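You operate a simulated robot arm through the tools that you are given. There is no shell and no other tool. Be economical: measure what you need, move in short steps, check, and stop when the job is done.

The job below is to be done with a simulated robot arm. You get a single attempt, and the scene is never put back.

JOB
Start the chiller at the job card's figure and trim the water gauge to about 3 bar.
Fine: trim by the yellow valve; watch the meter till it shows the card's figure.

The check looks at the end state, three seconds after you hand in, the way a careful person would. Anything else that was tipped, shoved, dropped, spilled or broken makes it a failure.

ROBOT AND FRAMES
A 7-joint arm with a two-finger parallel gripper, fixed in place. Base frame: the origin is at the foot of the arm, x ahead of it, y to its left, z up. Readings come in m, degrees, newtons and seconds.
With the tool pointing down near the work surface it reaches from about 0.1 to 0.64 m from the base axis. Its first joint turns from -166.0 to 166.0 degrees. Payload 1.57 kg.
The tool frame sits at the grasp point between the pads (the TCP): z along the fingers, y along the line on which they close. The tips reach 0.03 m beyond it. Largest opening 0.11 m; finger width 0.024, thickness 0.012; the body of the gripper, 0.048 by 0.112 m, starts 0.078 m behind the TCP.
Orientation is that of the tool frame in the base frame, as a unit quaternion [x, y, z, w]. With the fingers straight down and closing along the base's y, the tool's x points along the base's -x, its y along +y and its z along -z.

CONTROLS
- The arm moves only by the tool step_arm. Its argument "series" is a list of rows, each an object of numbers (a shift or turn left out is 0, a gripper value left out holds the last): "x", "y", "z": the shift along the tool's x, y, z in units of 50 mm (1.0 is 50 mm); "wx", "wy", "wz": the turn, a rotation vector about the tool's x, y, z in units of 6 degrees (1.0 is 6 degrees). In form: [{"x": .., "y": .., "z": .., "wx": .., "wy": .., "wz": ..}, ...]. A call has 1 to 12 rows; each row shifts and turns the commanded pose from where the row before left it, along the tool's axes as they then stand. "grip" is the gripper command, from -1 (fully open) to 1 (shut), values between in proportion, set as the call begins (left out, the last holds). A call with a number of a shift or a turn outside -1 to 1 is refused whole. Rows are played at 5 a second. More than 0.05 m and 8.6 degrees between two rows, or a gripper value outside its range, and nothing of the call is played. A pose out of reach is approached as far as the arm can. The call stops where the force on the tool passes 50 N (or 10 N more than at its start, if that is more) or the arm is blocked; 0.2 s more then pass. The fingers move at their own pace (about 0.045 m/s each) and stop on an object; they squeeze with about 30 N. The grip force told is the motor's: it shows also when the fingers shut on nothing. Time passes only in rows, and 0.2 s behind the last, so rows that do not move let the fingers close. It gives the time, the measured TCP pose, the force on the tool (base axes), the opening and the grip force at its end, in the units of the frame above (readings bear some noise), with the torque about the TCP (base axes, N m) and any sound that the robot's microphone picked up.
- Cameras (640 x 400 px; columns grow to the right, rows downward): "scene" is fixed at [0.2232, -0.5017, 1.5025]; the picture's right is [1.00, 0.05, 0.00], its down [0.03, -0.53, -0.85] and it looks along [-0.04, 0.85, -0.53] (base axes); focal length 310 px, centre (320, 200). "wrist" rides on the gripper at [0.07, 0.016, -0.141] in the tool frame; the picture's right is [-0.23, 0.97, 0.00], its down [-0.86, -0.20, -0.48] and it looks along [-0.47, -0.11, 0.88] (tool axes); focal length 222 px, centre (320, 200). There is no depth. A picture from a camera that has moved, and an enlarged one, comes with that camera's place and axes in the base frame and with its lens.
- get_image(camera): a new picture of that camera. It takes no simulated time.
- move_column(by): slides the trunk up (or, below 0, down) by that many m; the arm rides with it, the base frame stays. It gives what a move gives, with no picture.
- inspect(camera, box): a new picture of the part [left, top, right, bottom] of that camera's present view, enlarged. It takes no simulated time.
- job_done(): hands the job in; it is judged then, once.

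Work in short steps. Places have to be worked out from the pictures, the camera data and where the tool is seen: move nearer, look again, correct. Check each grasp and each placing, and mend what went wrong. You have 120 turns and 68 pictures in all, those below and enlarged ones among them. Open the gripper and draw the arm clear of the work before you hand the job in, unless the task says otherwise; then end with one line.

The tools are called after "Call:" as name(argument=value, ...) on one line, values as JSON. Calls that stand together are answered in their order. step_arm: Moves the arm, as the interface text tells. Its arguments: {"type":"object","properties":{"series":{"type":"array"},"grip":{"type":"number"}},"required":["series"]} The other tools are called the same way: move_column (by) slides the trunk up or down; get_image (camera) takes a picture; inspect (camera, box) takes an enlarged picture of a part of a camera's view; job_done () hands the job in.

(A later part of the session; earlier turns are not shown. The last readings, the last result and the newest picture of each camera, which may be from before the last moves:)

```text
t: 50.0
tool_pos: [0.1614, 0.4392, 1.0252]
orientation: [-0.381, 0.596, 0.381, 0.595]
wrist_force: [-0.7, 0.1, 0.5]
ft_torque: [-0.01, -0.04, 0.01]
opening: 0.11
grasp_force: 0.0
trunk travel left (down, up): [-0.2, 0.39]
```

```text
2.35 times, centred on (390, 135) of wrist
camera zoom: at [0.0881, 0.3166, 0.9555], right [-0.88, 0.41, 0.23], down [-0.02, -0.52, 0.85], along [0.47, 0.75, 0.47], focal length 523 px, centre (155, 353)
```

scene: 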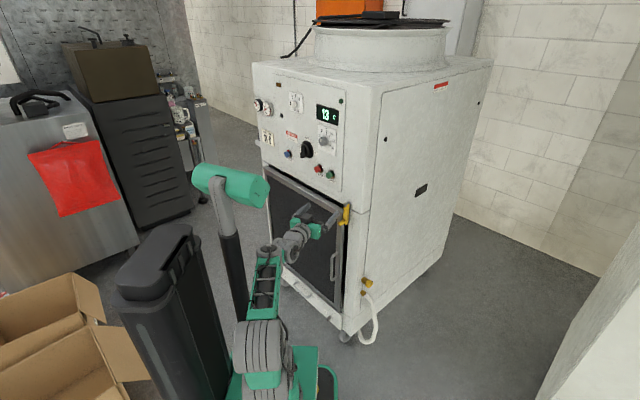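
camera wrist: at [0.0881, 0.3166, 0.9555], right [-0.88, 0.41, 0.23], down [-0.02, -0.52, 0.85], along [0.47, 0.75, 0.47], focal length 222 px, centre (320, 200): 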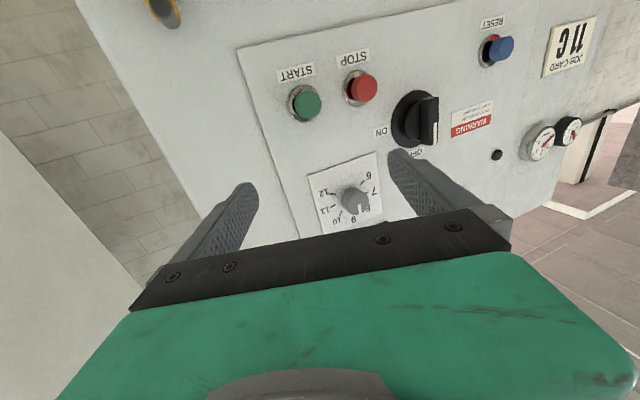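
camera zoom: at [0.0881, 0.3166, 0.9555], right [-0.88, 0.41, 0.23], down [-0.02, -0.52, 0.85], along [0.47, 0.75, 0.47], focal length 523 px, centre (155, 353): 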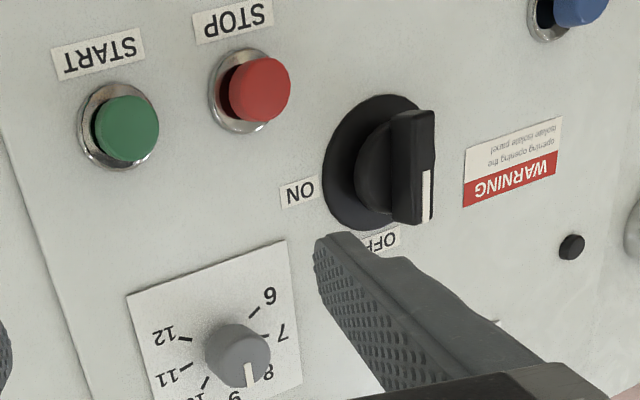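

The switch bar is near (0.098, 0.634, 1.03) and its front face is at n≈0.51. I move to a standoff 8 cm short of it along the tool axis.

Call:
step_arm(series=[{"x": -0.025, "y": 0.725, "z": 0.285}, {"x": -0.025, "y": 0.725, "z": 0.285}, {"x": -0.025, "y": 0.725, "z": 0.285}, {"x": -0.025, "y": 0.725, "z": 0.285}])

Call:
get_image(camera="wrist")

Call:
inspect(camera="scene", box=[210, 80, 370, 220])

```text
t: 50.9
tool_pos: [0.1553, 0.5239, 1.0406]
orientation: [-0.323, 0.624, 0.338, 0.627]
wrist_force: [-0.2, -0.4, -0.3]
ft_torque: [-0.02, -0.01, 0.06]
opening: 0.1101
grasp_force: 0.1
trunk travel left (down, up): [-0.2, 0.39]
stopped in row 4: the arm was blocked; the commanded pose is now the measured one
```

```text
35 pictures are left
camera wrist: at [0.0619, 0.4171, 0.9696], right [-0.8, 0.54, 0.24], down [-0.1, -0.53, 0.84], along [0.59, 0.66, 0.48], focal length 222 px, centre (320, 200)
```

wrist: 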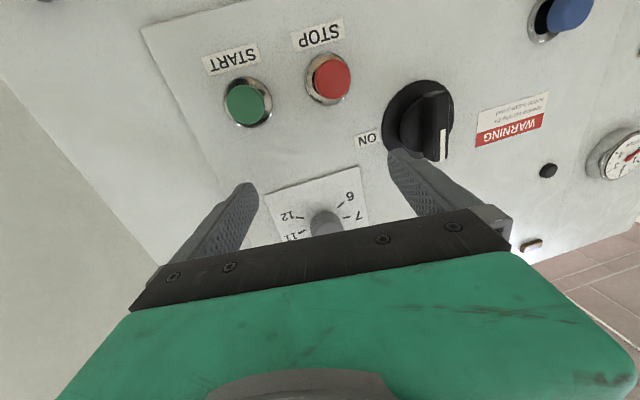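

```text
2.86 times, centred on (290, 150) of scene
camera zoom: at [0.2232, -0.5017, 1.5025], right [1.0, 0.05, 0.0], down [0.03, -0.53, -0.85], along [-0.04, 0.85, -0.53], focal length 884 px, centre (406, 343)
```

zoom: 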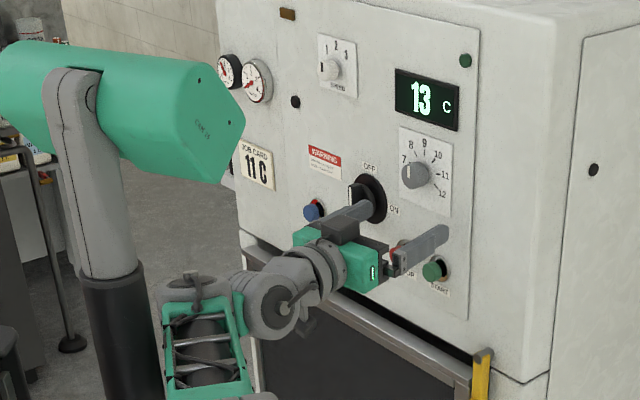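

The mast blocks the forearm on the left, so I can't face the switch squarely. I'll shut the gripper and push the bar's lower end leftward with the fingertip, with the tool at azimuth ~78°. First I swing the tool about the wrist.

Call:
step_arm(series=[{"z": -0.3}, {"z": 0}, {"z": 0}, {"wx": -0.93, "y": 0.36}, {"wx": -0.93, "y": 0.36}, {"wx": -0.93, "y": 0.36}, {"wx": -0.93, "y": 0.36}], grip=1)

Call:
get_image(camera="wrist")

```text
t: 52.5
tool_pos: [0.0797, 0.5428, 1.0437]
orientation: [-0.439, 0.545, 0.455, 0.552]
wrist_force: [0.2, 0.3, -0.5]
ft_torque: [0.01, -0.01, -0.01]
opening: 0.0
grasp_force: 17.8
trunk travel left (down, up): [-0.2, 0.39]
```

```text
33 pictures are left
camera wrist: at [0.0358, 0.4091, 0.971], right [-0.95, 0.19, 0.24], down [0.11, -0.53, 0.84], along [0.29, 0.83, 0.48], focal length 222 px, centre (320, 200)
```

wrist: 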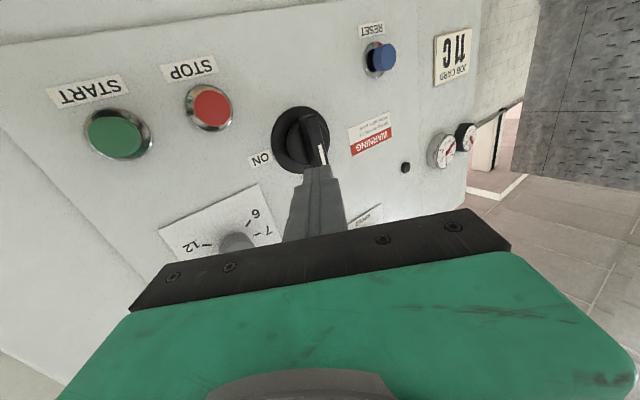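

The fingertip is at (0.086, 0.572, 1.044) and the switch axis at about a=−0.379, z=1.028. I move the tip to just right of the bar's lower half, then inward.

Call:
step_arm(series=[{"x": 0.34, "y": -0.19, "z": 0.215}, {"x": 0.34, "y": -0.19, "z": 0.215}, {"y": -0.2, "z": 0.3}, {"y": -0.2, "z": 0.3}])

Call:
inspect(camera="wrist", box=[220, 60, 420, 220])

```text
t: 53.5
tool_pos: [0.1289, 0.5865, 1.0089]
orientation: [-0.439, 0.545, 0.455, 0.551]
wrist_force: [-3.5, -11.9, -2.5]
ft_torque: [0.04, -0.02, -0.03]
opening: 0.0002
grasp_force: 21.5
trunk travel left (down, up): [-0.2, 0.39]
```

```text
2.50 times, centred on (320, 140) of wrist
camera zoom: at [0.0848, 0.4519, 0.9369], right [-0.95, 0.19, 0.24], down [0.1, -0.53, 0.84], along [0.29, 0.83, 0.48], focal length 555 px, centre (320, 350)
```

zoom: 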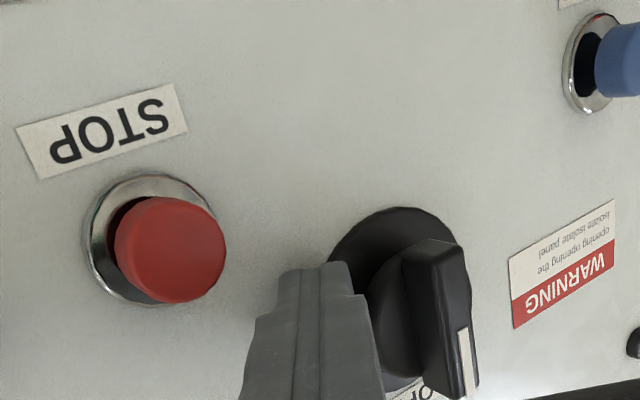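

The tip lightly touches the switch base plate to the right of the bar. I back off slightly and push the lower end of the bar left along an arc.

Call:
step_arm(series=[{"x": 0.06, "y": 0.245, "z": 0.05}, {"x": 0.12, "y": 0.166, "z": 0.112}, {"x": 0.08, "y": 0.166, "z": 0.112}])

Call:
inspect(camera="wrist", box=[220, 60, 420, 220])

```text
t: 54.0
tool_pos: [0.1285, 0.5864, 1.0094]
orientation: [-0.431, 0.549, 0.447, 0.559]
wrist_force: [15.2, -44.8, -2.3]
ft_torque: [0.41, -0.03, -0.9]
opening: 0.0
grasp_force: 21.8
trunk travel left (down, up): [-0.2, 0.39]
stopped in row 2: the force on the tool passed its limit at 59 N (the readings are from after the stop); the commanded pose is now the measured one
```

```text
2.50 times, centred on (320, 140) of wrist
camera zoom: at [0.081, 0.4539, 0.936], right [-0.95, 0.21, 0.24], down [0.09, -0.53, 0.84], along [0.31, 0.82, 0.49], focal length 555 px, centre (320, 350)
```

zoom: 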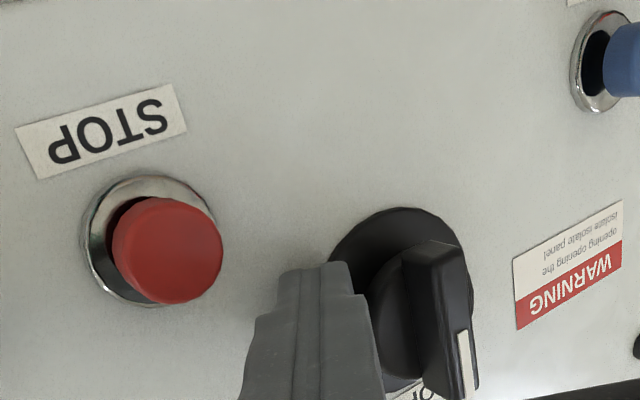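

The tip was pushing against the round boss. The bar's front is around n≈0.50, so I back off to a tip depth of n≈0.513 and push again.

Call:
step_arm(series=[{"y": 0.1, "z": -0.3}, {"x": 0.06, "y": 0.2, "z": 0.1}])

Call:
step_arm(series=[{"x": 0.12, "y": 0.166, "z": 0.1}, {"x": 0.08, "y": 0.166, "z": 0.1}])

Call:
inspect(camera="wrist", box=[220, 60, 420, 220])

```text
t: 54.6
tool_pos: [0.1068, 0.584, 1.0047]
orientation: [-0.434, 0.547, 0.45, 0.556]
wrist_force: [0.1, -0.6, 0.7]
ft_torque: [-0.01, -0.02, 0.02]
opening: 0.0
grasp_force: 21.3
trunk travel left (down, up): [-0.2, 0.39]
```

```text
t: 55.2
tool_pos: [0.092, 0.5989, 0.994]
orientation: [-0.435, 0.547, 0.45, 0.556]
wrist_force: [-0.1, 0.4, -0.1]
ft_torque: [-0.03, -0.01, 0.01]
opening: 0.0002
grasp_force: 21.1
trunk travel left (down, up): [-0.2, 0.39]
```

```text
2.50 times, centred on (320, 140) of wrist
camera zoom: at [0.0457, 0.465, 0.9214], right [-0.95, 0.21, 0.24], down [0.09, -0.53, 0.84], along [0.3, 0.82, 0.49], focal length 555 px, centre (320, 350)
```

zoom: 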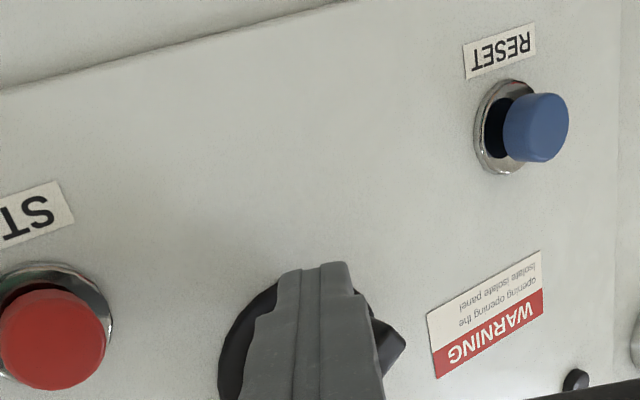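

The bar is turning (about 45° now) with little force. I continue the arc left and up.

Call:
step_arm(series=[{"x": -0.04, "y": 0.166, "z": 0.105}, {"x": -0.18, "y": 0.2, "z": 0.125}, {"x": -0.22, "y": 0.1, "z": 0.06}])

Call:
get_image(camera="wrist")

```text
t: 56.0
tool_pos: [0.0718, 0.617, 1.0111]
orientation: [-0.438, 0.549, 0.447, 0.553]
wrist_force: [-3.2, -6.4, -21.4]
ft_torque: [-0.38, 0.13, 0.05]
opening: 0.0
grasp_force: 21.5
trunk travel left (down, up): [-0.2, 0.39]
```

```text
29 pictures are left
camera wrist: at [0.0254, 0.4835, 0.9399], right [-0.95, 0.21, 0.23], down [0.09, -0.52, 0.85], along [0.3, 0.83, 0.48], focal length 222 px, centre (320, 200)
```

wrist: 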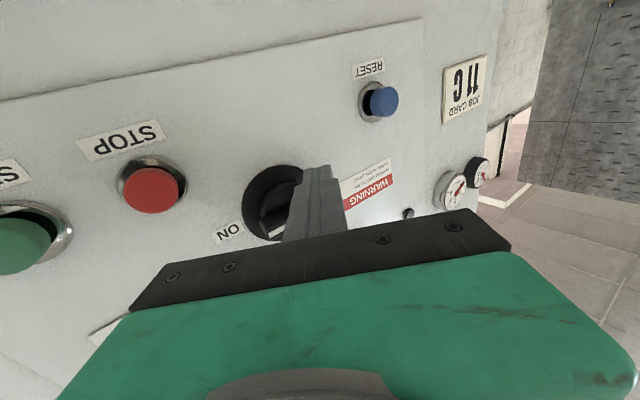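

The force is rising, so the bar is near its stop. I nudge up slightly, then withdraw down and back to look.

Call:
step_arm(series=[{"x": -0.08}, {"x": 0.3, "z": -0.1}, {"y": -0.3, "z": -0.7}])

Call:
inspect(camera="wrist", box=[180, 60, 420, 220])

Call:
inspect(camera="scene", box=[245, 85, 365, 195])

```text
t: 56.8
tool_pos: [0.0797, 0.5751, 1.0077]
orientation: [-0.433, 0.546, 0.451, 0.557]
wrist_force: [-0.1, 0.6, -0.3]
ft_torque: [0.06, 0.0, -0.03]
opening: 0.0002
grasp_force: 21.7
trunk travel left (down, up): [-0.2, 0.39]
```

```text
2.50 times, centred on (300, 140) of wrist
camera zoom: at [0.0332, 0.4416, 0.9349], right [-0.95, 0.21, 0.24], down [0.09, -0.54, 0.84], along [0.3, 0.82, 0.49], focal length 555 px, centre (370, 350)
```

zoom: 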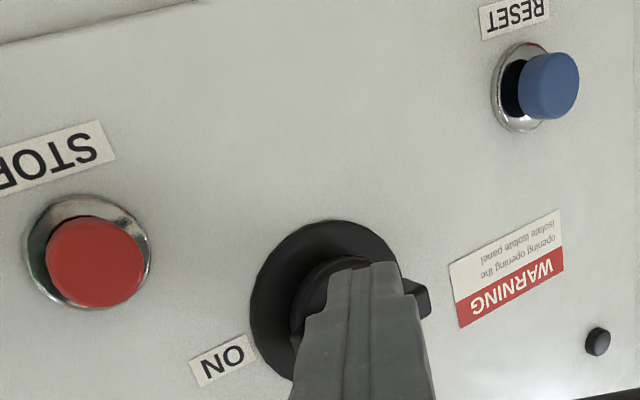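

```text
3.64 times, centred on (305, 140) of scene
camera zoom: at [0.2232, -0.5017, 1.5025], right [1.0, 0.05, 0.0], down [0.03, -0.53, -0.85], along [-0.04, 0.85, -0.53], focal length 1125 px, centre (374, 418)
```

zoom: 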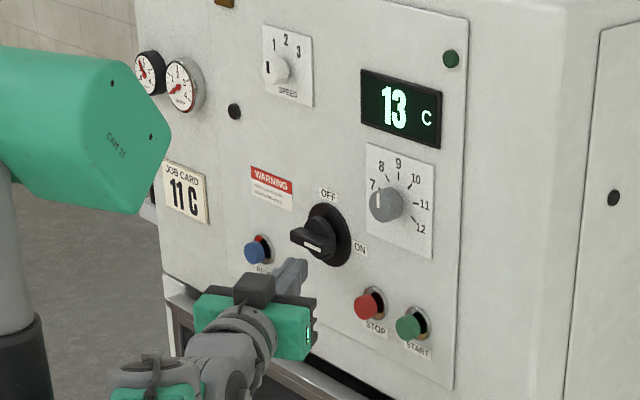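

The switch is ON. Next is the dial at about (0.183, 0.55, 1.096): I retreat, swing the tool back to azimuth ~55°, part-open the gripper and raise the column 9 cm.

Call:
step_arm(series=[{"z": -0.7}, {"z": -0.5}, {"wx": 0.93, "y": -0.36}, {"wx": 0.93, "y": -0.36}, {"wx": 0.93, "y": -0.36}, {"wx": 0.93, "y": -0.36}], grip=-0.1)

Call:
move_column(by=0.085)

Call:
get_image(camera="wrist")

```text
t: 58.4
tool_pos: [0.2005, 0.4704, 1.0175]
orientation: [-0.263, 0.643, 0.303, 0.652]
wrist_force: [-0.3, 0.2, -0.3]
ft_torque: [0.04, 0.02, -0.02]
opening: 0.0604
grasp_force: 0.0
trunk travel left (down, up): [-0.2, 0.39]
stopped in row 6: the arm was blocked; the commanded pose is now the measured one
```

```text
t: 59.6
tool_pos: [0.1994, 0.4713, 1.1026]
orientation: [-0.264, 0.643, 0.303, 0.652]
wrist_force: [-0.1, -0.4, -0.6]
ft_torque: [0.0, 0.0, -0.03]
opening: 0.0606
grasp_force: 0.2
trunk travel left (down, up): [-0.285, 0.305]
```

```text
26 pictures are left
camera wrist: at [0.0913, 0.3814, 1.0283], right [-0.71, 0.65, 0.27], down [-0.17, -0.53, 0.83], along [0.68, 0.55, 0.49], focal length 222 px, centre (320, 200)
```

wrist: 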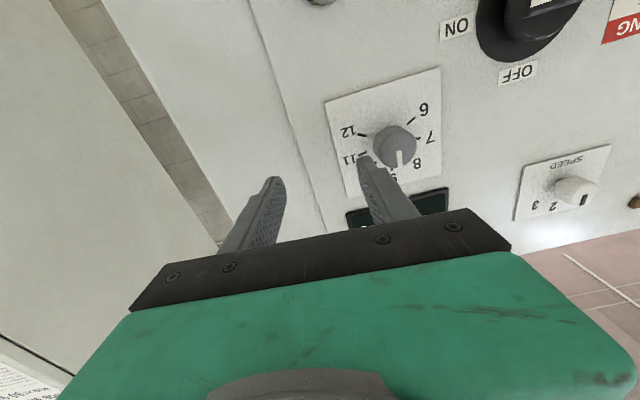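

The knob front triangulates to (0.183, 0.551, 1.095). I turn the azimuth +11° to stay clear of the mast and slide left in front of the dial.

Call:
step_arm(series=[{"wx": -0.92}, {"wx": -0.92}, {"x": 0.06, "y": 0.7}, {"x": 0.06, "y": 0.7}])

Call:
get_image(camera="wrist")

```text
t: 60.8
tool_pos: [0.1645, 0.4979, 1.1053]
orientation: [-0.306, 0.617, 0.354, 0.633]
wrist_force: [-0.4, 0.2, 1.1]
ft_torque: [0.04, -0.01, -0.03]
opening: 0.0606
grasp_force: 0.1
trunk travel left (down, up): [-0.285, 0.305]
stopped in row 4: the arm was blocked; the commanded pose is now the measured one
```

```text
25 pictures are left
camera wrist: at [0.0711, 0.3947, 1.0294], right [-0.8, 0.53, 0.28], down [-0.09, -0.57, 0.82], along [0.59, 0.63, 0.5], focal length 222 px, centre (320, 200)
```

wrist: 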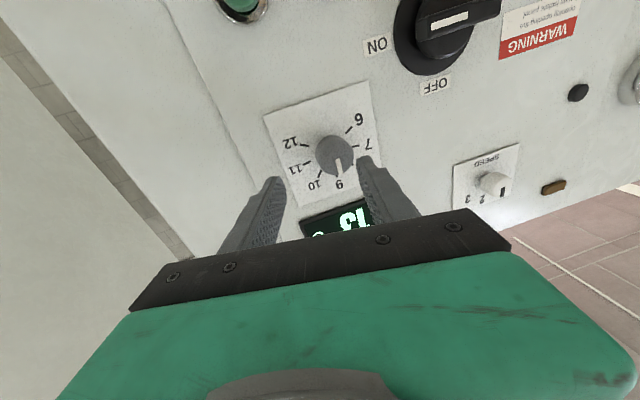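

The pointer is at 9. The remaining offset is mostly forward (y 0.0165, z 0.041), so I go straight in around the knob.

Call:
step_arm(series=[{"x": 0.087, "y": 0.11, "z": 0.27}, {"x": 0.087, "y": 0.11, "z": 0.27}, {"x": 0.087, "y": 0.11, "z": 0.27}])

Call:
get_image(camera="wrist")

```text
t: 61.6
tool_pos: [0.1673, 0.5328, 1.0984]
orientation: [-0.307, 0.616, 0.354, 0.633]
wrist_force: [-32.6, -53.6, -1.8]
ft_torque: [-0.64, 0.51, -2.71]
opening: 0.0631
grasp_force: 0.6
trunk travel left (down, up): [-0.285, 0.305]
stopped in row 3: the force on the tool passed its limit at 64 N (the readings are from after the stop); the commanded pose is now the measured one
```

```text
24 pictures are left
camera wrist: at [0.0739, 0.4307, 1.021], right [-0.8, 0.53, 0.27], down [-0.1, -0.57, 0.82], along [0.59, 0.63, 0.51], focal length 222 px, centre (320, 200)
```

wrist: 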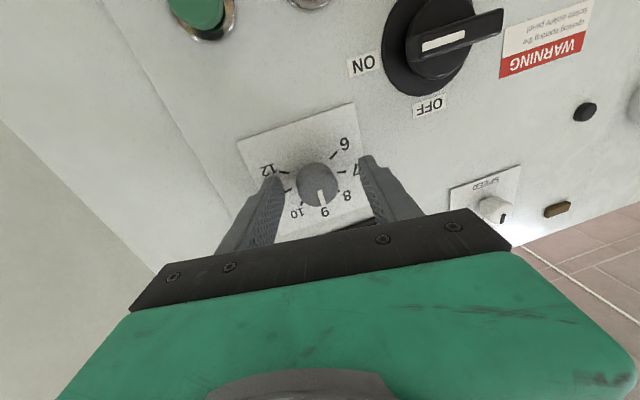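

The deeper finger touches the panel. I back off 5 mm and close on the knob.

Call:
step_arm(series=[{"z": -0.12}, {}, {}, {}, {}], grip=1)

Call:
get_image(camera="wrist")

```text
t: 62.8
tool_pos: [0.1709, 0.5345, 1.0928]
orientation: [-0.308, 0.619, 0.353, 0.631]
wrist_force: [21.4, -6.8, 0.1]
ft_torque: [-0.1, 0.27, -0.99]
opening: 0.0343
grasp_force: 42.0
trunk travel left (down, up): [-0.285, 0.305]
```

```text
23 pictures are left
camera wrist: at [0.0765, 0.4306, 1.0182], right [-0.8, 0.53, 0.27], down [-0.09, -0.56, 0.82], along [0.59, 0.63, 0.5], focal length 222 px, centre (320, 200)
```

wrist: 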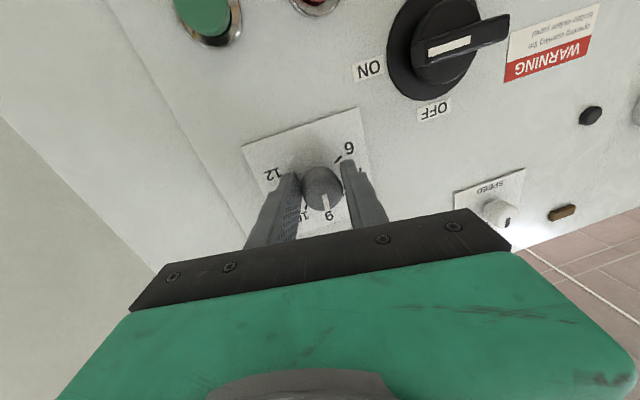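

The knob is gripped (34 mm). I turn clockwise (+wz) 30° first and check the load.

Call:
step_arm(series=[{"wz": 0.9}, {"wz": 0.9}, {"wz": 0.9}, {"wz": 0.9}, {"wz": 0.9}])

```text
t: 64.0
tool_pos: [0.1668, 0.5334, 1.093]
orientation: [-0.155, 0.673, 0.492, 0.53]
wrist_force: [11.7, -1.8, 1.5]
ft_torque: [0.45, -0.4, -1.08]
opening: 0.0346
grasp_force: 42.0
trunk travel left (down, up): [-0.285, 0.305]
```

Rotation works and the forces are moderate. I continue another ~50°.

Call:
step_arm(series=[{"wz": 0.9}, {"wz": 0.9}, {"wz": 0.9}, {"wz": 0.9}, {"wz": 0.9}, {"wz": 0.9}, {"wz": 0.9}, {"wz": 0.9}, {"wz": 0.9}])

Call:
get_image(camera="wrist")

Call:
inspect(camera="scene", box=[290, 90, 350, 170])

```text
t: 66.0
tool_pos: [0.1628, 0.5358, 1.0971]
orientation: [0.134, 0.675, 0.669, 0.281]
wrist_force: [-19.7, 19.3, 31.2]
ft_torque: [-0.06, -0.22, 0.09]
opening: 0.0323
grasp_force: 40.3
trunk travel left (down, up): [-0.285, 0.305]
```

```text
22 pictures are left
camera wrist: at [0.0258, 0.4581, 1.0918], right [-0.01, -0.06, 1.0], down [0.46, -0.89, -0.05], along [0.89, 0.46, 0.03], focal length 222 px, centre (320, 200)
```

wrist: 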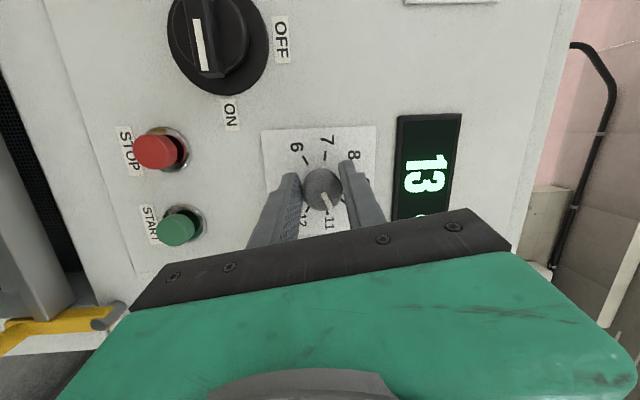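

```text
5.00 times, centred on (320, 130) of scene
camera zoom: at [0.2232, -0.5017, 1.5025], right [1.0, 0.05, 0.0], down [0.03, -0.53, -0.85], along [-0.04, 0.85, -0.53], focal length 1547 px, centre (320, 550)
```

zoom: 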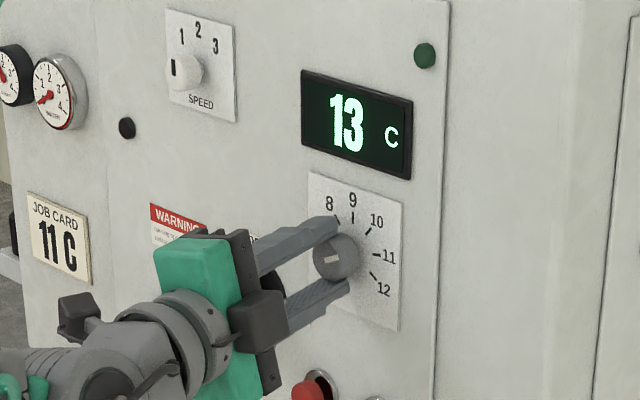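

The pointer is approaching 11. I zoom in to read it.

Call:
inspect(camera="wrist", box=[260, 120, 390, 245])

```text
3.20 times, centred on (325, 182) of wrist
camera zoom: at [0.0258, 0.4581, 1.0918], right [-0.01, -0.06, 1.0], down [0.46, -0.89, -0.05], along [0.89, 0.46, 0.03], focal length 711 px, centre (304, 256)
```

zoom: 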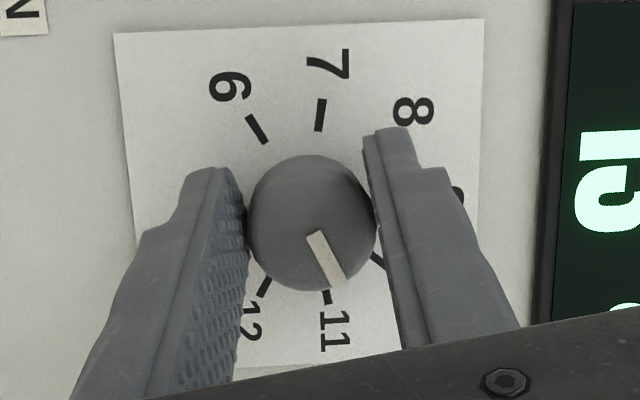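

The scale is 45° per unit and the pointer reads about 10.5, so about 22° remains. I turn a bit more.

Call:
step_arm(series=[{"wz": 0.95}, {"wz": 0.95}, {"wz": 0.95}, {"wz": 0.95}])

Call:
inspect(camera="wrist", box=[260, 120, 390, 245])

```text
t: 67.0
tool_pos: [0.1648, 0.5337, 1.0994]
orientation: [0.266, 0.632, 0.714, 0.145]
wrist_force: [-17.7, 9.3, 35.9]
ft_torque: [0.06, -0.14, 0.24]
opening: 0.0313
grasp_force: 39.8
trunk travel left (down, up): [-0.285, 0.305]
```

```text
3.20 times, centred on (325, 182) of wrist
camera zoom: at [0.0313, 0.4515, 1.121], right [0.31, -0.28, 0.91], down [0.4, -0.83, -0.39], along [0.86, 0.49, -0.15], focal length 711 px, centre (304, 256)
```

zoom: 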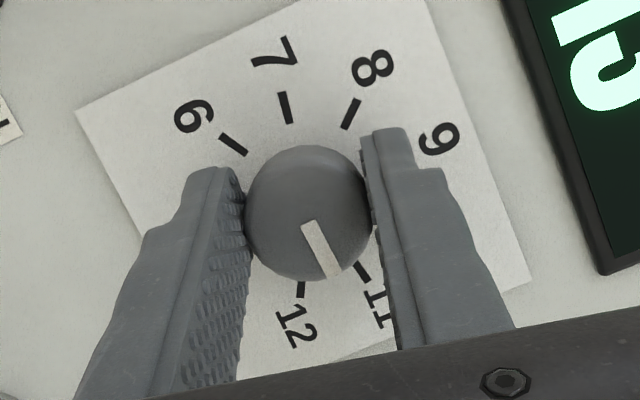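

The pointer is now very near 11. I release, back off slightly and take a clean look.

Call:
step_arm(series=[{}, {}, {"z": -0.5}, {"z": -0.5}], grip=-0.1)

Call:
inspect(camera="wrist", box=[250, 90, 400, 230])

Call:
inspect(camera="scene", box=[290, 90, 350, 170])

```text
t: 68.2
tool_pos: [0.1868, 0.4843, 1.0865]
orientation: [0.296, 0.626, 0.698, 0.183]
wrist_force: [0.5, 0.3, 0.2]
ft_torque: [0.0, -0.03, -0.03]
opening: 0.0603
grasp_force: 0.0
trunk travel left (down, up): [-0.285, 0.305]
stopped in row 4: the arm was blocked; the commanded pose is now the measured one
```

```text
2.86 times, centred on (325, 160) of wrist
camera zoom: at [0.0462, 0.4173, 1.1102], right [0.28, -0.29, 0.91], down [0.32, -0.87, -0.37], along [0.91, 0.4, -0.16], focal length 635 px, centre (306, 314)
```

zoom: 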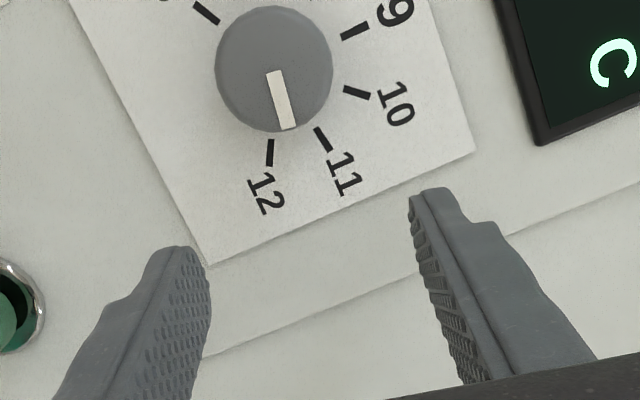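

```text
5.00 times, centred on (320, 130) of scene
camera zoom: at [0.2232, -0.5017, 1.5025], right [1.0, 0.05, 0.0], down [0.03, -0.53, -0.85], along [-0.04, 0.85, -0.53], focal length 1547 px, centre (320, 550)
```

zoom: 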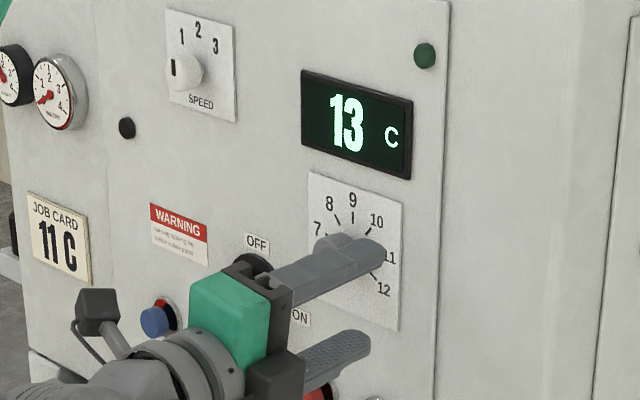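

The pointer looks about 0.25 of a unit past 11, so I re-grip the knob and turn it back about 13°.

Call:
step_arm(series=[{"x": 0.45, "y": -0.035}, {"x": 0.44, "y": -0.035}, {"z": 0.28}, {"z": 0.28}])

Call:
inspect(camera="wrist", box=[240, 90, 410, 230])

```text
t: 69.2
tool_pos: [0.1702, 0.5354, 1.0966]
orientation: [0.297, 0.624, 0.7, 0.18]
wrist_force: [-0.4, 0.2, 1.1]
ft_torque: [0.05, -0.02, -0.02]
opening: 0.0606
grasp_force: 0.1
trunk travel left (down, up): [-0.285, 0.305]
```

```text
2.86 times, centred on (325, 160) of wrist
camera zoom: at [0.0288, 0.4674, 1.1192], right [0.29, -0.29, 0.91], down [0.32, -0.87, -0.38], along [0.9, 0.4, -0.16], focal length 635 px, centre (306, 314)
```

zoom: 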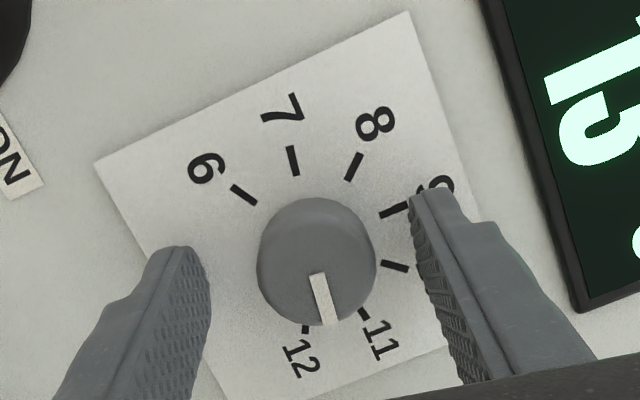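

Fitting the tick directions gives 40° per unit and a pointer reading of about 11.35. I grip and turn back 14°.

Call:
step_arm(series=[{}, {}, {}, {}, {"wz": -0.8}, {"wz": -0.8}, {"wz": -0.8}], grip=1)

Call:
step_arm(series=[{}, {}, {"z": -0.4}, {"z": -0.4}], grip=-0.1)

Call:
inspect(camera="wrist", box=[240, 60, 410, 220])

```text
t: 70.3
tool_pos: [0.1742, 0.5323, 1.0976]
orientation: [0.293, 0.621, 0.701, 0.19]
wrist_force: [7.0, -13.6, 9.4]
ft_torque: [-0.31, 0.42, -0.97]
opening: 0.0314
grasp_force: 37.8
trunk travel left (down, up): [-0.285, 0.305]
stopped in row 5: the force on the tool passed its limit at 51 N (the readings are from after the stop); the commanded pose is now the measured one
```

```text
t: 71.5
tool_pos: [0.203, 0.4935, 1.0898]
orientation: [0.326, 0.608, 0.685, 0.233]
wrist_force: [0.3, 0.5, 1.2]
ft_torque: [-0.01, -0.01, 0.03]
opening: 0.0605
grasp_force: 0.0
trunk travel left (down, up): [-0.285, 0.305]
stopped in row 4: the arm was blocked; the commanded pose is now the measured one
```

```text
2.50 times, centred on (325, 140) of wrist
camera zoom: at [0.0546, 0.4434, 1.1104], right [0.23, -0.31, 0.92], down [0.22, -0.91, -0.36], along [0.95, 0.28, -0.14], focal length 555 px, centre (308, 350)
```

zoom: 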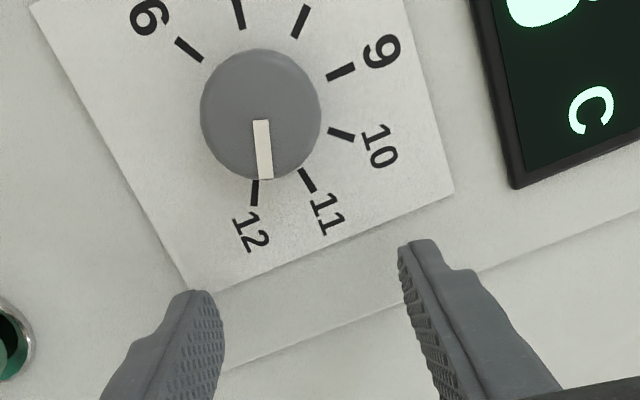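

The stop came before the turn-back, and the pointer seems nearer 11.6 now. I re-centre on the knob (a≈−0.263, z≈1.099), close first, then check.

Call:
step_arm(series=[{"x": 0.53}, {"x": 0.53}, {"z": 0.18}])

Call:
step_arm(series=[{}, {}, {}, {}], grip=1)

Call:
inspect(camera="wrist", box=[240, 90, 410, 240])

```text
t: 72.1
tool_pos: [0.2038, 0.502, 1.104]
orientation: [0.35, 0.597, 0.676, 0.252]
wrist_force: [-28.0, -47.1, -12.2]
ft_torque: [-2.27, 1.06, 0.33]
opening: 0.0658
grasp_force: 3.2
trunk travel left (down, up): [-0.285, 0.305]
stopped in row 2: the force on the tool passed its limit at 78 N (the readings are from after the stop); the commanded pose is now the measured one
```

```text
t: 72.5
tool_pos: [0.2039, 0.5047, 1.0948]
orientation: [0.349, 0.603, 0.671, 0.255]
wrist_force: [-36.3, -47.1, -24.2]
ft_torque: [-1.94, 1.55, 0.54]
opening: 0.0483
grasp_force: 10.0
trunk travel left (down, up): [-0.285, 0.305]
stopped in row 1: the force on the tool passed its limit at 70 N (the readings are from after the stop); the commanded pose is now the measured one
```

```text
2.67 times, centred on (325, 165) of wrist
camera zoom: at [0.0522, 0.4658, 1.1187], right [0.22, -0.31, 0.92], down [0.15, -0.93, -0.35], along [0.96, 0.21, -0.16], focal length 592 px, centre (307, 293)
```

zoom: 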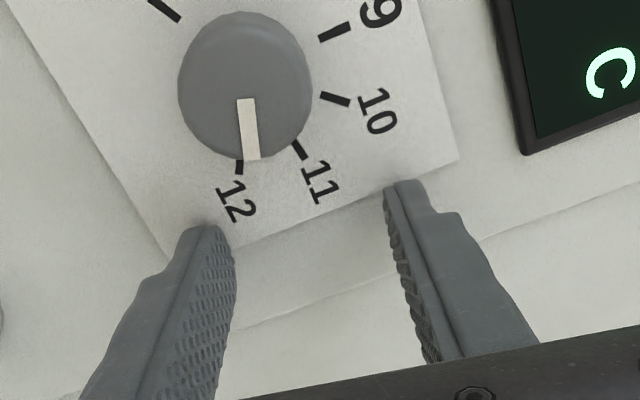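

The tips are jammed on the panel because the azimuth drifted to 39°. I open, back off and pivot left about the wrist to azimuth ~55°, which also centres on the knob.

Call:
step_arm(series=[{"z": -0.3, "x": 0.1}, {"wy": 0.9, "x": 0.3, "z": -0.05}, {"wy": 0.9, "x": 0.3}, {"wy": 0.9, "x": 0.3}], grip=-0.1)

Call:
inspect(camera="wrist", box=[240, 90, 410, 240])

```text
t: 73.5
tool_pos: [0.1576, 0.5306, 1.1105]
orientation: [0.252, 0.627, 0.719, 0.163]
wrist_force: [0.4, -0.4, -0.3]
ft_torque: [0.02, 0.03, 0.0]
opening: 0.0607
grasp_force: 0.0
trunk travel left (down, up): [-0.285, 0.305]
```

```text
2.67 times, centred on (325, 165) of wrist
camera zoom: at [0.022, 0.4507, 1.1246], right [0.27, -0.28, 0.92], down [0.41, -0.83, -0.37], along [0.87, 0.48, -0.1], focal length 592 px, centre (307, 293)
```

zoom: 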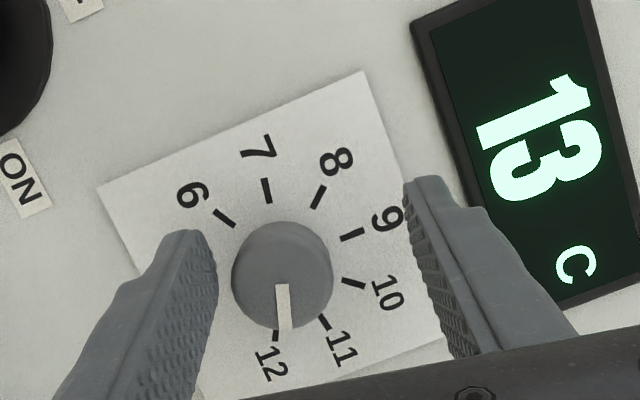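

The pointer reads about 11.65, so 26° back is needed. I centre on the knob (shift x −11, y −13, z +14 mm) and close gently.

Call:
step_arm(series=[{"x": -0.11, "y": -0.13, "z": 0.1}, {"x": -0.11, "y": -0.13, "z": 0.13}])

Call:
step_arm(series=[{}, {}, {}, {}], grip=1)

Call:
step_arm(series=[{"wz": -0.8}, {"wz": -0.8}])

```text
t: 74.1
tool_pos: [0.1712, 0.5357, 1.0964]
orientation: [0.25, 0.628, 0.718, 0.165]
wrist_force: [-15.6, -14.4, 1.9]
ft_torque: [-0.5, 0.48, 0.06]
opening: 0.0579
grasp_force: 0.0
trunk travel left (down, up): [-0.285, 0.305]
```

```text
t: 75.1
tool_pos: [0.1722, 0.5356, 1.0944]
orientation: [0.251, 0.628, 0.718, 0.166]
wrist_force: [-29.3, -25.2, -14.4]
ft_torque: [-1.26, 1.72, 0.55]
opening: 0.0399
grasp_force: 28.8
trunk travel left (down, up): [-0.285, 0.305]
```

```text
t: 75.7
tool_pos: [0.1692, 0.5365, 1.0975]
orientation: [0.196, 0.645, 0.703, 0.225]
wrist_force: [-33.5, -12.9, -0.9]
ft_torque: [-0.94, 1.76, -0.1]
opening: 0.0358
grasp_force: 29.5
trunk travel left (down, up): [-0.285, 0.305]
```

Turning back works. I continue another ~16° and look.

Call:
step_arm(series=[{"wz": -0.8, "z": -0.05}, {"wz": -0.8}, {"wz": -0.8}, {"wz": -0.4}])

Call:
inspect(camera="wrist", box=[240, 90, 410, 240])

```text
t: 76.7
tool_pos: [0.1699, 0.5356, 1.0982]
orientation: [0.101, 0.666, 0.664, 0.325]
wrist_force: [-18.7, 15.7, 29.2]
ft_torque: [-0.4, 0.65, 0.93]
opening: 0.0329
grasp_force: 41.2
trunk travel left (down, up): [-0.285, 0.305]
```

```text
2.67 times, centred on (325, 165) of wrist
camera zoom: at [0.0317, 0.4599, 1.0797], right [-0.11, -0.03, 0.99], down [0.44, -0.9, 0.02], along [0.89, 0.44, 0.12], focal length 592 px, centre (307, 293)
```

zoom: 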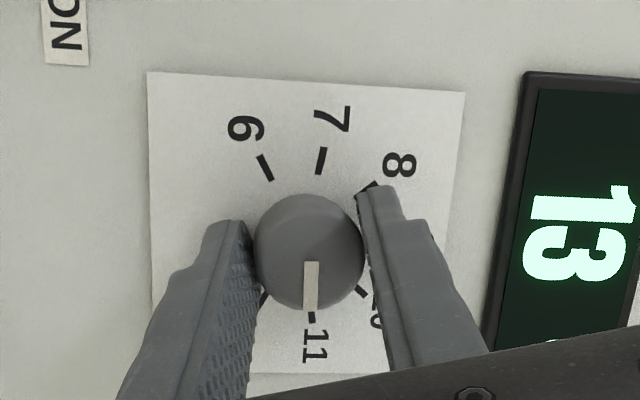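

Very close now, about 11.15. I turn back about 6° more, then release and check.

Call:
step_arm(series=[{"wz": -0.55}, {"wz": -0.5}])

Call:
step_arm(series=[{}, {}, {"z": -0.4}], grip=-0.1)

Call:
inspect(camera="wrist", box=[240, 60, 410, 210])

```text
t: 77.3
tool_pos: [0.1701, 0.5344, 1.0975]
orientation: [0.064, 0.671, 0.644, 0.362]
wrist_force: [-20.6, 12.8, 33.5]
ft_torque: [-0.34, 0.5, 1.02]
opening: 0.0334
grasp_force: 40.9
trunk travel left (down, up): [-0.285, 0.305]
```

```text
t: 78.1
tool_pos: [0.1614, 0.5179, 1.0876]
orientation: [0.064, 0.676, 0.639, 0.362]
wrist_force: [-0.5, -0.4, 0.2]
ft_torque: [0.06, 0.01, 0.0]
opening: 0.0605
grasp_force: 0.1
trunk travel left (down, up): [-0.285, 0.305]
```

```text
2.67 times, centred on (325, 135) of wrist
camera zoom: at [0.0247, 0.4433, 1.0634], right [-0.2, 0.05, 0.98], down [0.42, -0.9, 0.13], along [0.88, 0.44, 0.16], focal length 592 px, centre (307, 373)
```

zoom: 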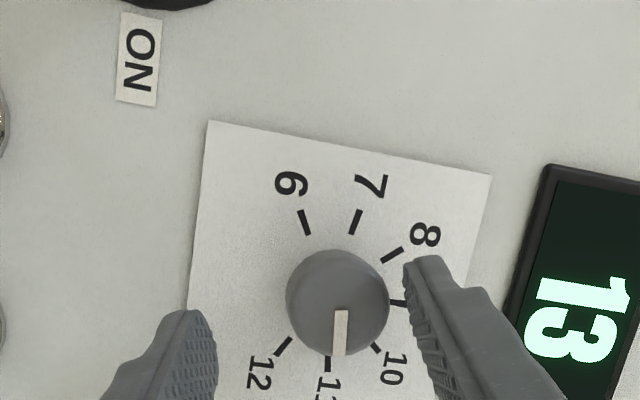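

The pointer now sits at 11. Next is START at about (0.21, 0.533, 0.969): I retreat, shut the gripper and lower the column 12 cm.

Call:
step_arm(series=[{"z": -0.6}, {}, {}, {}], grip=1)

Call:
move_column(by=-0.12)

Call:
get_image(camera="wrist")

```text
t: 79.3
tool_pos: [0.1858, 0.486, 1.086]
orientation: [0.093, 0.672, 0.623, 0.39]
wrist_force: [-0.3, -0.4, 0.3]
ft_torque: [-0.01, -0.01, 0.0]
opening: 0.0
grasp_force: 21.7
trunk travel left (down, up): [-0.285, 0.305]
stopped in row 4: the arm was blocked; the commanded pose is now the measured one
```

```text
t: 80.8
tool_pos: [0.1858, 0.4866, 0.9668]
orientation: [0.093, 0.672, 0.623, 0.39]
wrist_force: [0.5, 0.1, 0.1]
ft_torque: [0.0, 0.01, 0.05]
opening: 0.0001
grasp_force: 21.0
trunk travel left (down, up): [-0.165, 0.425]
```

```text
10 pictures are left
camera wrist: at [0.043, 0.4245, 0.9414], right [-0.2, 0.06, 0.98], down [0.35, -0.93, 0.13], along [0.92, 0.36, 0.16], focal length 222 px, centre (320, 200)
```

wrist: 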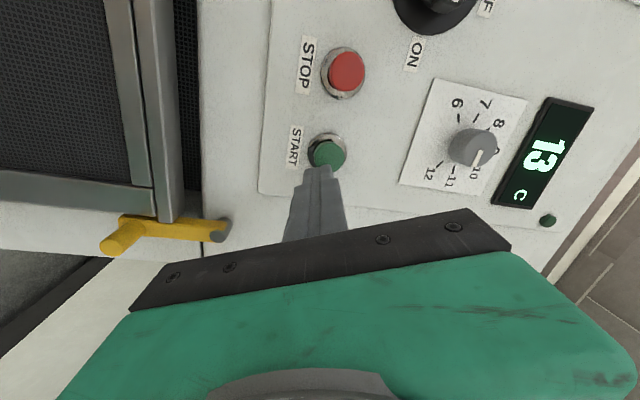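

The fingertip is just in front of START, about 15 mm right of its centre. I shift left and press in slowly.

Call:
step_arm(series=[{"x": 0.24, "y": 0.19, "z": 0.04}, {"x": -0.012, "y": -0.023, "z": 0.2}, {"x": -0.012, "y": -0.023, "z": 0.2}, {"x": -0.012, "y": -0.023, "z": 0.15}])

```text
t: 81.7
tool_pos: [0.1828, 0.5127, 0.969]
orientation: [0.087, 0.673, 0.624, 0.388]
wrist_force: [-37.1, -42.0, -5.0]
ft_torque: [0.1, 0.14, -0.63]
opening: 0.0
grasp_force: 21.2
trunk travel left (down, up): [-0.165, 0.425]
heard: click
stopped in row 4: the force on the tool passed its limit at 58 N (the readings are from after the stop); the commanded pose is now the measured one
```

A click was heard: START is pressed. I back off and look at the panel from the scene camera.

Call:
step_arm(series=[{"z": -0.4}, {"z": -0.2}])

Call:
inspect(camera="scene", box=[250, 80, 350, 165])

```text
t: 82.3
tool_pos: [0.1923, 0.4889, 0.965]
orientation: [0.105, 0.672, 0.613, 0.403]
wrist_force: [0.2, 0.2, -0.7]
ft_torque: [0.02, 0.01, 0.0]
opening: 0.0
grasp_force: 21.3
trunk travel left (down, up): [-0.165, 0.425]
```

```text
4.71 times, centred on (300, 122) of scene
camera zoom: at [0.2232, -0.5017, 1.5025], right [1.0, 0.05, 0.0], down [0.03, -0.53, -0.85], along [-0.04, 0.85, -0.53], focal length 1456 px, centre (414, 565)
```

zoom: 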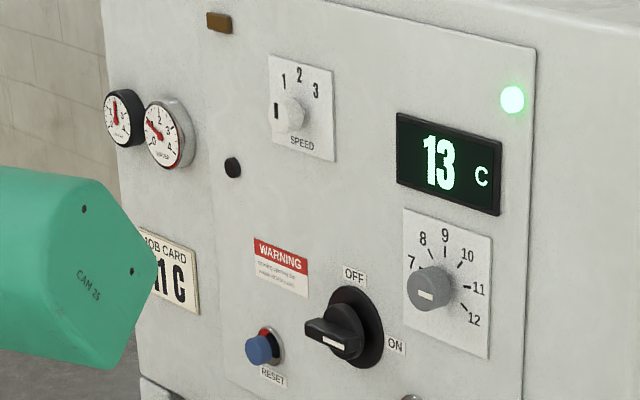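

The chiller runs: the run lamp is lit, with 13 shown for now, and water is near 1 bar. Now the valve: the yellow knob by the hose is estimated at about (0.38, 0.41, 0.53) on the right-hand face. I move right and away from the panel, turning the tool leftward as I go.

Call:
step_arm(series=[{"x": -0.84, "y": -0.35, "z": -0.38, "wx": -0.41, "wy": 0.91, "wz": 0.07}, {"x": -0.84, "y": -0.35, "z": -0.38, "wx": -0.41, "wy": 0.91, "wz": 0.07}, {"x": -0.84, "y": -0.35, "z": -0.38, "wx": -0.41, "wy": 0.91, "wz": 0.07}, {"x": -0.84, "y": -0.35, "z": -0.38, "wx": -0.41, "wy": 0.91, "wz": 0.07}, {"x": -0.84, "y": -0.35, "z": -0.38, "wx": -0.41, "wy": 0.91, "wz": 0.07}, {"x": -0.84, "y": -0.35, "z": -0.38, "wx": -0.41, "wy": 0.91, "wz": 0.07}])

```text
t: 83.4
tool_pos: [0.1407, 0.423, 0.9508]
orientation: [-0.202, 0.671, 0.701, 0.128]
wrist_force: [1.0, 1.6, 0.8]
ft_torque: [0.0, 0.02, 0.04]
opening: 0.0001
grasp_force: 20.4
out of reach, approached as far as the arm can: row 5
trunk travel left (down, up): [-0.165, 0.425]
stopped in row 5: the force on the tool passed its limit at 83 N (the readings are from after the stop); the commanded pose is now the measured one
```

The move hit a limit and contact stopped it; it is free again with the tool at azimuth 96°. I translate right in small steps.

Call:
step_arm(series=[{"x": -0.53, "y": -0.55, "z": -0.2}, {"x": -0.53, "y": -0.55, "z": -0.2}, {"x": -0.53, "y": -0.55, "z": -0.2}, {"x": -0.53, "y": -0.55, "z": -0.2}])

Call:
get_image(camera="scene")

```text
t: 84.4
tool_pos: [0.2899, 0.3936, 0.9039]
orientation: [-0.201, 0.67, 0.703, 0.131]
wrist_force: [-0.9, 0.1, -0.1]
ft_torque: [-0.02, 0.01, -0.02]
opening: 0.0001
grasp_force: 21.7
trunk travel left (down, up): [-0.165, 0.425]
```

```text
8 pictures are left
```

scene: 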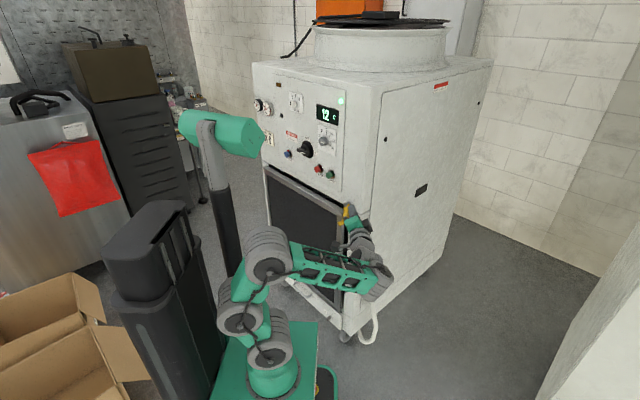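

The display has dropped to 12, so it is cooling toward 11. The arm now has a good posture for the right side, so I move right past the corner and turn the tool to face the side face.

Call:
step_arm(series=[{"x": -0.68, "y": -0.34, "z": -0.36}, {"x": -0.68, "y": -0.34, "z": -0.36}, {"x": -0.68, "y": -0.34, "z": -0.36}, {"x": -0.68, "y": -0.34, "z": -0.36}, {"wx": -0.455, "wy": 0.889}, {"wx": -0.455, "wy": 0.889}, {"wx": -0.455, "wy": 0.889}, {"wx": -0.455, "wy": 0.889}, {"wx": -0.455, "wy": 0.889}, {"wx": -0.455, "wy": 0.889}], grip=-1)

Call:
move_column(by=-0.16)

```text
t: 86.6
tool_pos: [0.313, 0.3866, 0.9079]
orientation: [-0.201, 0.67, 0.703, 0.131]
wrist_force: [-0.7, -0.5, -0.6]
ft_torque: [0.04, 0.02, 0.01]
opening: 0.1099
grasp_force: 0.0
out of reach, approached as far as the arm can: row 1, 2, 3, 4, 5, 6, 7, 8, 9, 10
trunk travel left (down, up): [-0.165, 0.425]
```

```text
t: 88.4
tool_pos: [0.311, 0.3879, 0.7473]
orientation: [-0.201, 0.668, 0.704, 0.13]
wrist_force: [-0.6, -0.5, -0.2]
ft_torque: [0.0, -0.02, 0.0]
opening: 0.1101
grasp_force: 0.0
trunk travel left (down, up): [-0.005, 0.585]
```

The azimuth turn is refused. I fold the tool downward, pivoting about the wrist, which also draws the fingers away from the machine.

Call:
step_arm(series=[{"wx": 0.887, "wy": 0.454, "x": 0.19, "y": -0.37}, {"wx": 0.887, "wy": 0.454, "x": 0.19, "y": -0.37}, {"wx": 0.887, "wy": 0.454, "x": 0.19, "y": -0.37}, {"wx": 0.887, "wy": 0.454, "x": 0.19, "y": -0.37}, {"wx": 0.887, "wy": 0.454, "x": 0.19, "y": -0.37}, {"wx": 0.887, "wy": 0.454, "x": 0.19, "y": -0.37}, {"wx": 0.887, "wy": 0.454, "x": 0.19, "y": -0.37}, {"wx": 0.887, "wy": 0.454, "x": 0.19, "y": -0.37}])

```text
t: 90.2
tool_pos: [0.3179, 0.3339, 0.5955]
orientation: [-0.268, 0.89, 0.363, 0.068]
wrist_force: [1.2, 0.9, -0.7]
ft_torque: [-0.02, -0.01, 0.01]
opening: 0.11
grasp_force: 0.1
trunk travel left (down, up): [-0.005, 0.585]
```

That worked. Next I translate right and a bit up, toward a viewing position beside the valve.

Call:
step_arm(series=[{"x": -0.7, "y": -0.45, "z": -0.5}, {"x": -0.7, "y": -0.45, "z": -0.5}, {"x": -0.7, "y": -0.45, "z": -0.5}])

Call:
get_image(camera="wrist")

```text
t: 91.0
tool_pos: [0.4478, 0.2883, 0.6423]
orientation: [-0.267, 0.89, 0.364, 0.068]
wrist_force: [-0.3, 0.0, 0.6]
ft_torque: [-0.05, -0.03, -0.03]
opening: 0.1101
grasp_force: 0.0
trunk travel left (down, up): [-0.005, 0.585]
```

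```text
7 pictures are left
camera wrist: at [0.3899, 0.1711, 0.7328], right [-0.32, 0.67, 0.67], down [0.87, -0.08, 0.49], along [0.39, 0.73, -0.56], focal length 222 px, centre (320, 200)
```

wrist: 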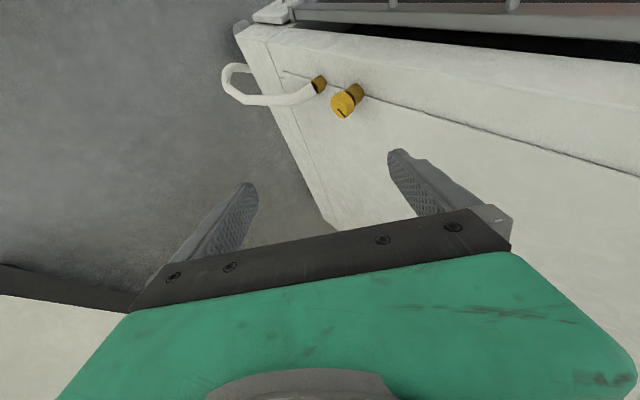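

The yellow knob's front is at about (0.387, 0.4535, 0.495) with its axis along the side normal +a. I rotate the tool about vertical so it points toward the side face.

Call:
step_arm(series=[{"wx": -0.316, "wy": 0.61, "wz": -0.728}, {"wx": -0.316, "wy": 0.61, "wz": -0.728}, {"wx": -0.316, "wy": 0.61, "wz": -0.728}, {"wx": -0.316, "wy": 0.61, "wz": -0.728}, {"wx": -0.316, "wy": 0.61, "wz": -0.728}, {"wx": -0.316, "wy": 0.61, "wz": -0.728}])

```text
t: 92.4
tool_pos: [0.435, 0.2875, 0.6218]
orientation: [-0.403, 0.837, 0.371, 0.011]
wrist_force: [-0.1, -0.6, 0.1]
ft_torque: [-0.02, 0.0, -0.02]
opening: 0.1099
grasp_force: 0.1
out of reach, approached as far as the arm can: row 3, 4, 5, 6
trunk travel left (down, up): [-0.005, 0.585]
```

It turned 18° before a limit. Yaw about the tool axis doesn't matter for a round knob, so I try a pure swing (no wz) toward the side face.

Call:
step_arm(series=[{"wx": -0.795, "wy": 0.607}, {"wx": -0.795, "wy": 0.607}, {"wx": -0.795, "wy": 0.607}, {"wx": -0.795, "wy": 0.607}])

Call:
step_arm(series=[{"wz": 1}, {"wz": 1}, {"wz": 1}, {"wz": 1}])

```text
t: 93.4
tool_pos: [0.4089, 0.2845, 0.583]
orientation: [-0.414, 0.821, 0.392, -0.032]
wrist_force: [0.0, 0.3, 0.5]
ft_torque: [-0.05, -0.01, 0.03]
opening: 0.11
grasp_force: 0.0
out of reach, approached as far as the arm can: row 1, 2, 3, 4
trunk travel left (down, up): [-0.005, 0.585]
```

```text
t: 94.4
tool_pos: [0.409, 0.2849, 0.5829]
orientation: [-0.232, 0.889, 0.377, -0.113]
wrist_force: [0.6, -0.1, 0.3]
ft_torque: [0.01, 0.0, -0.01]
opening: 0.1098
grasp_force: 0.1
trunk travel left (down, up): [-0.005, 0.585]
```

Positive yaw is free. I try the swing again from here.

Call:
step_arm(series=[{"wx": -0.46, "wy": 0.887}, {"wx": -0.46, "wy": 0.887}])

```text
t: 95.0
tool_pos: [0.3976, 0.286, 0.5658]
orientation: [-0.241, 0.882, 0.381, -0.136]
wrist_force: [0.5, -0.6, 0.0]
ft_torque: [0.01, 0.03, 0.02]
opening: 0.11
grasp_force: 0.0
out of reach, approached as far as the arm can: row 1, 2
trunk travel left (down, up): [-0.005, 0.585]
```

The tool is now 43° from the knob axis, tilted down, which is workable. I yaw +78° so the fingers close along the face's horizontal, straddling the knob.

Call:
step_arm(series=[{"wz": 1}, {"wz": 1}, {"wz": 1}, {"wz": 1}, {"wz": 1}, {"wz": 1}, {"wz": 1}, {"wz": 1}, {"wz": 1}, {"wz": 1}, {"wz": 1}, {"wz": 1}])

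```text
t: 97.6
tool_pos: [0.3969, 0.2843, 0.5662]
orientation: [0.324, 0.855, 0.229, -0.333]
wrist_force: [-0.1, -0.6, 0.4]
ft_torque: [0.02, 0.01, -0.02]
opening: 0.11
grasp_force: 0.1
trunk travel left (down, up): [-0.005, 0.585]
```

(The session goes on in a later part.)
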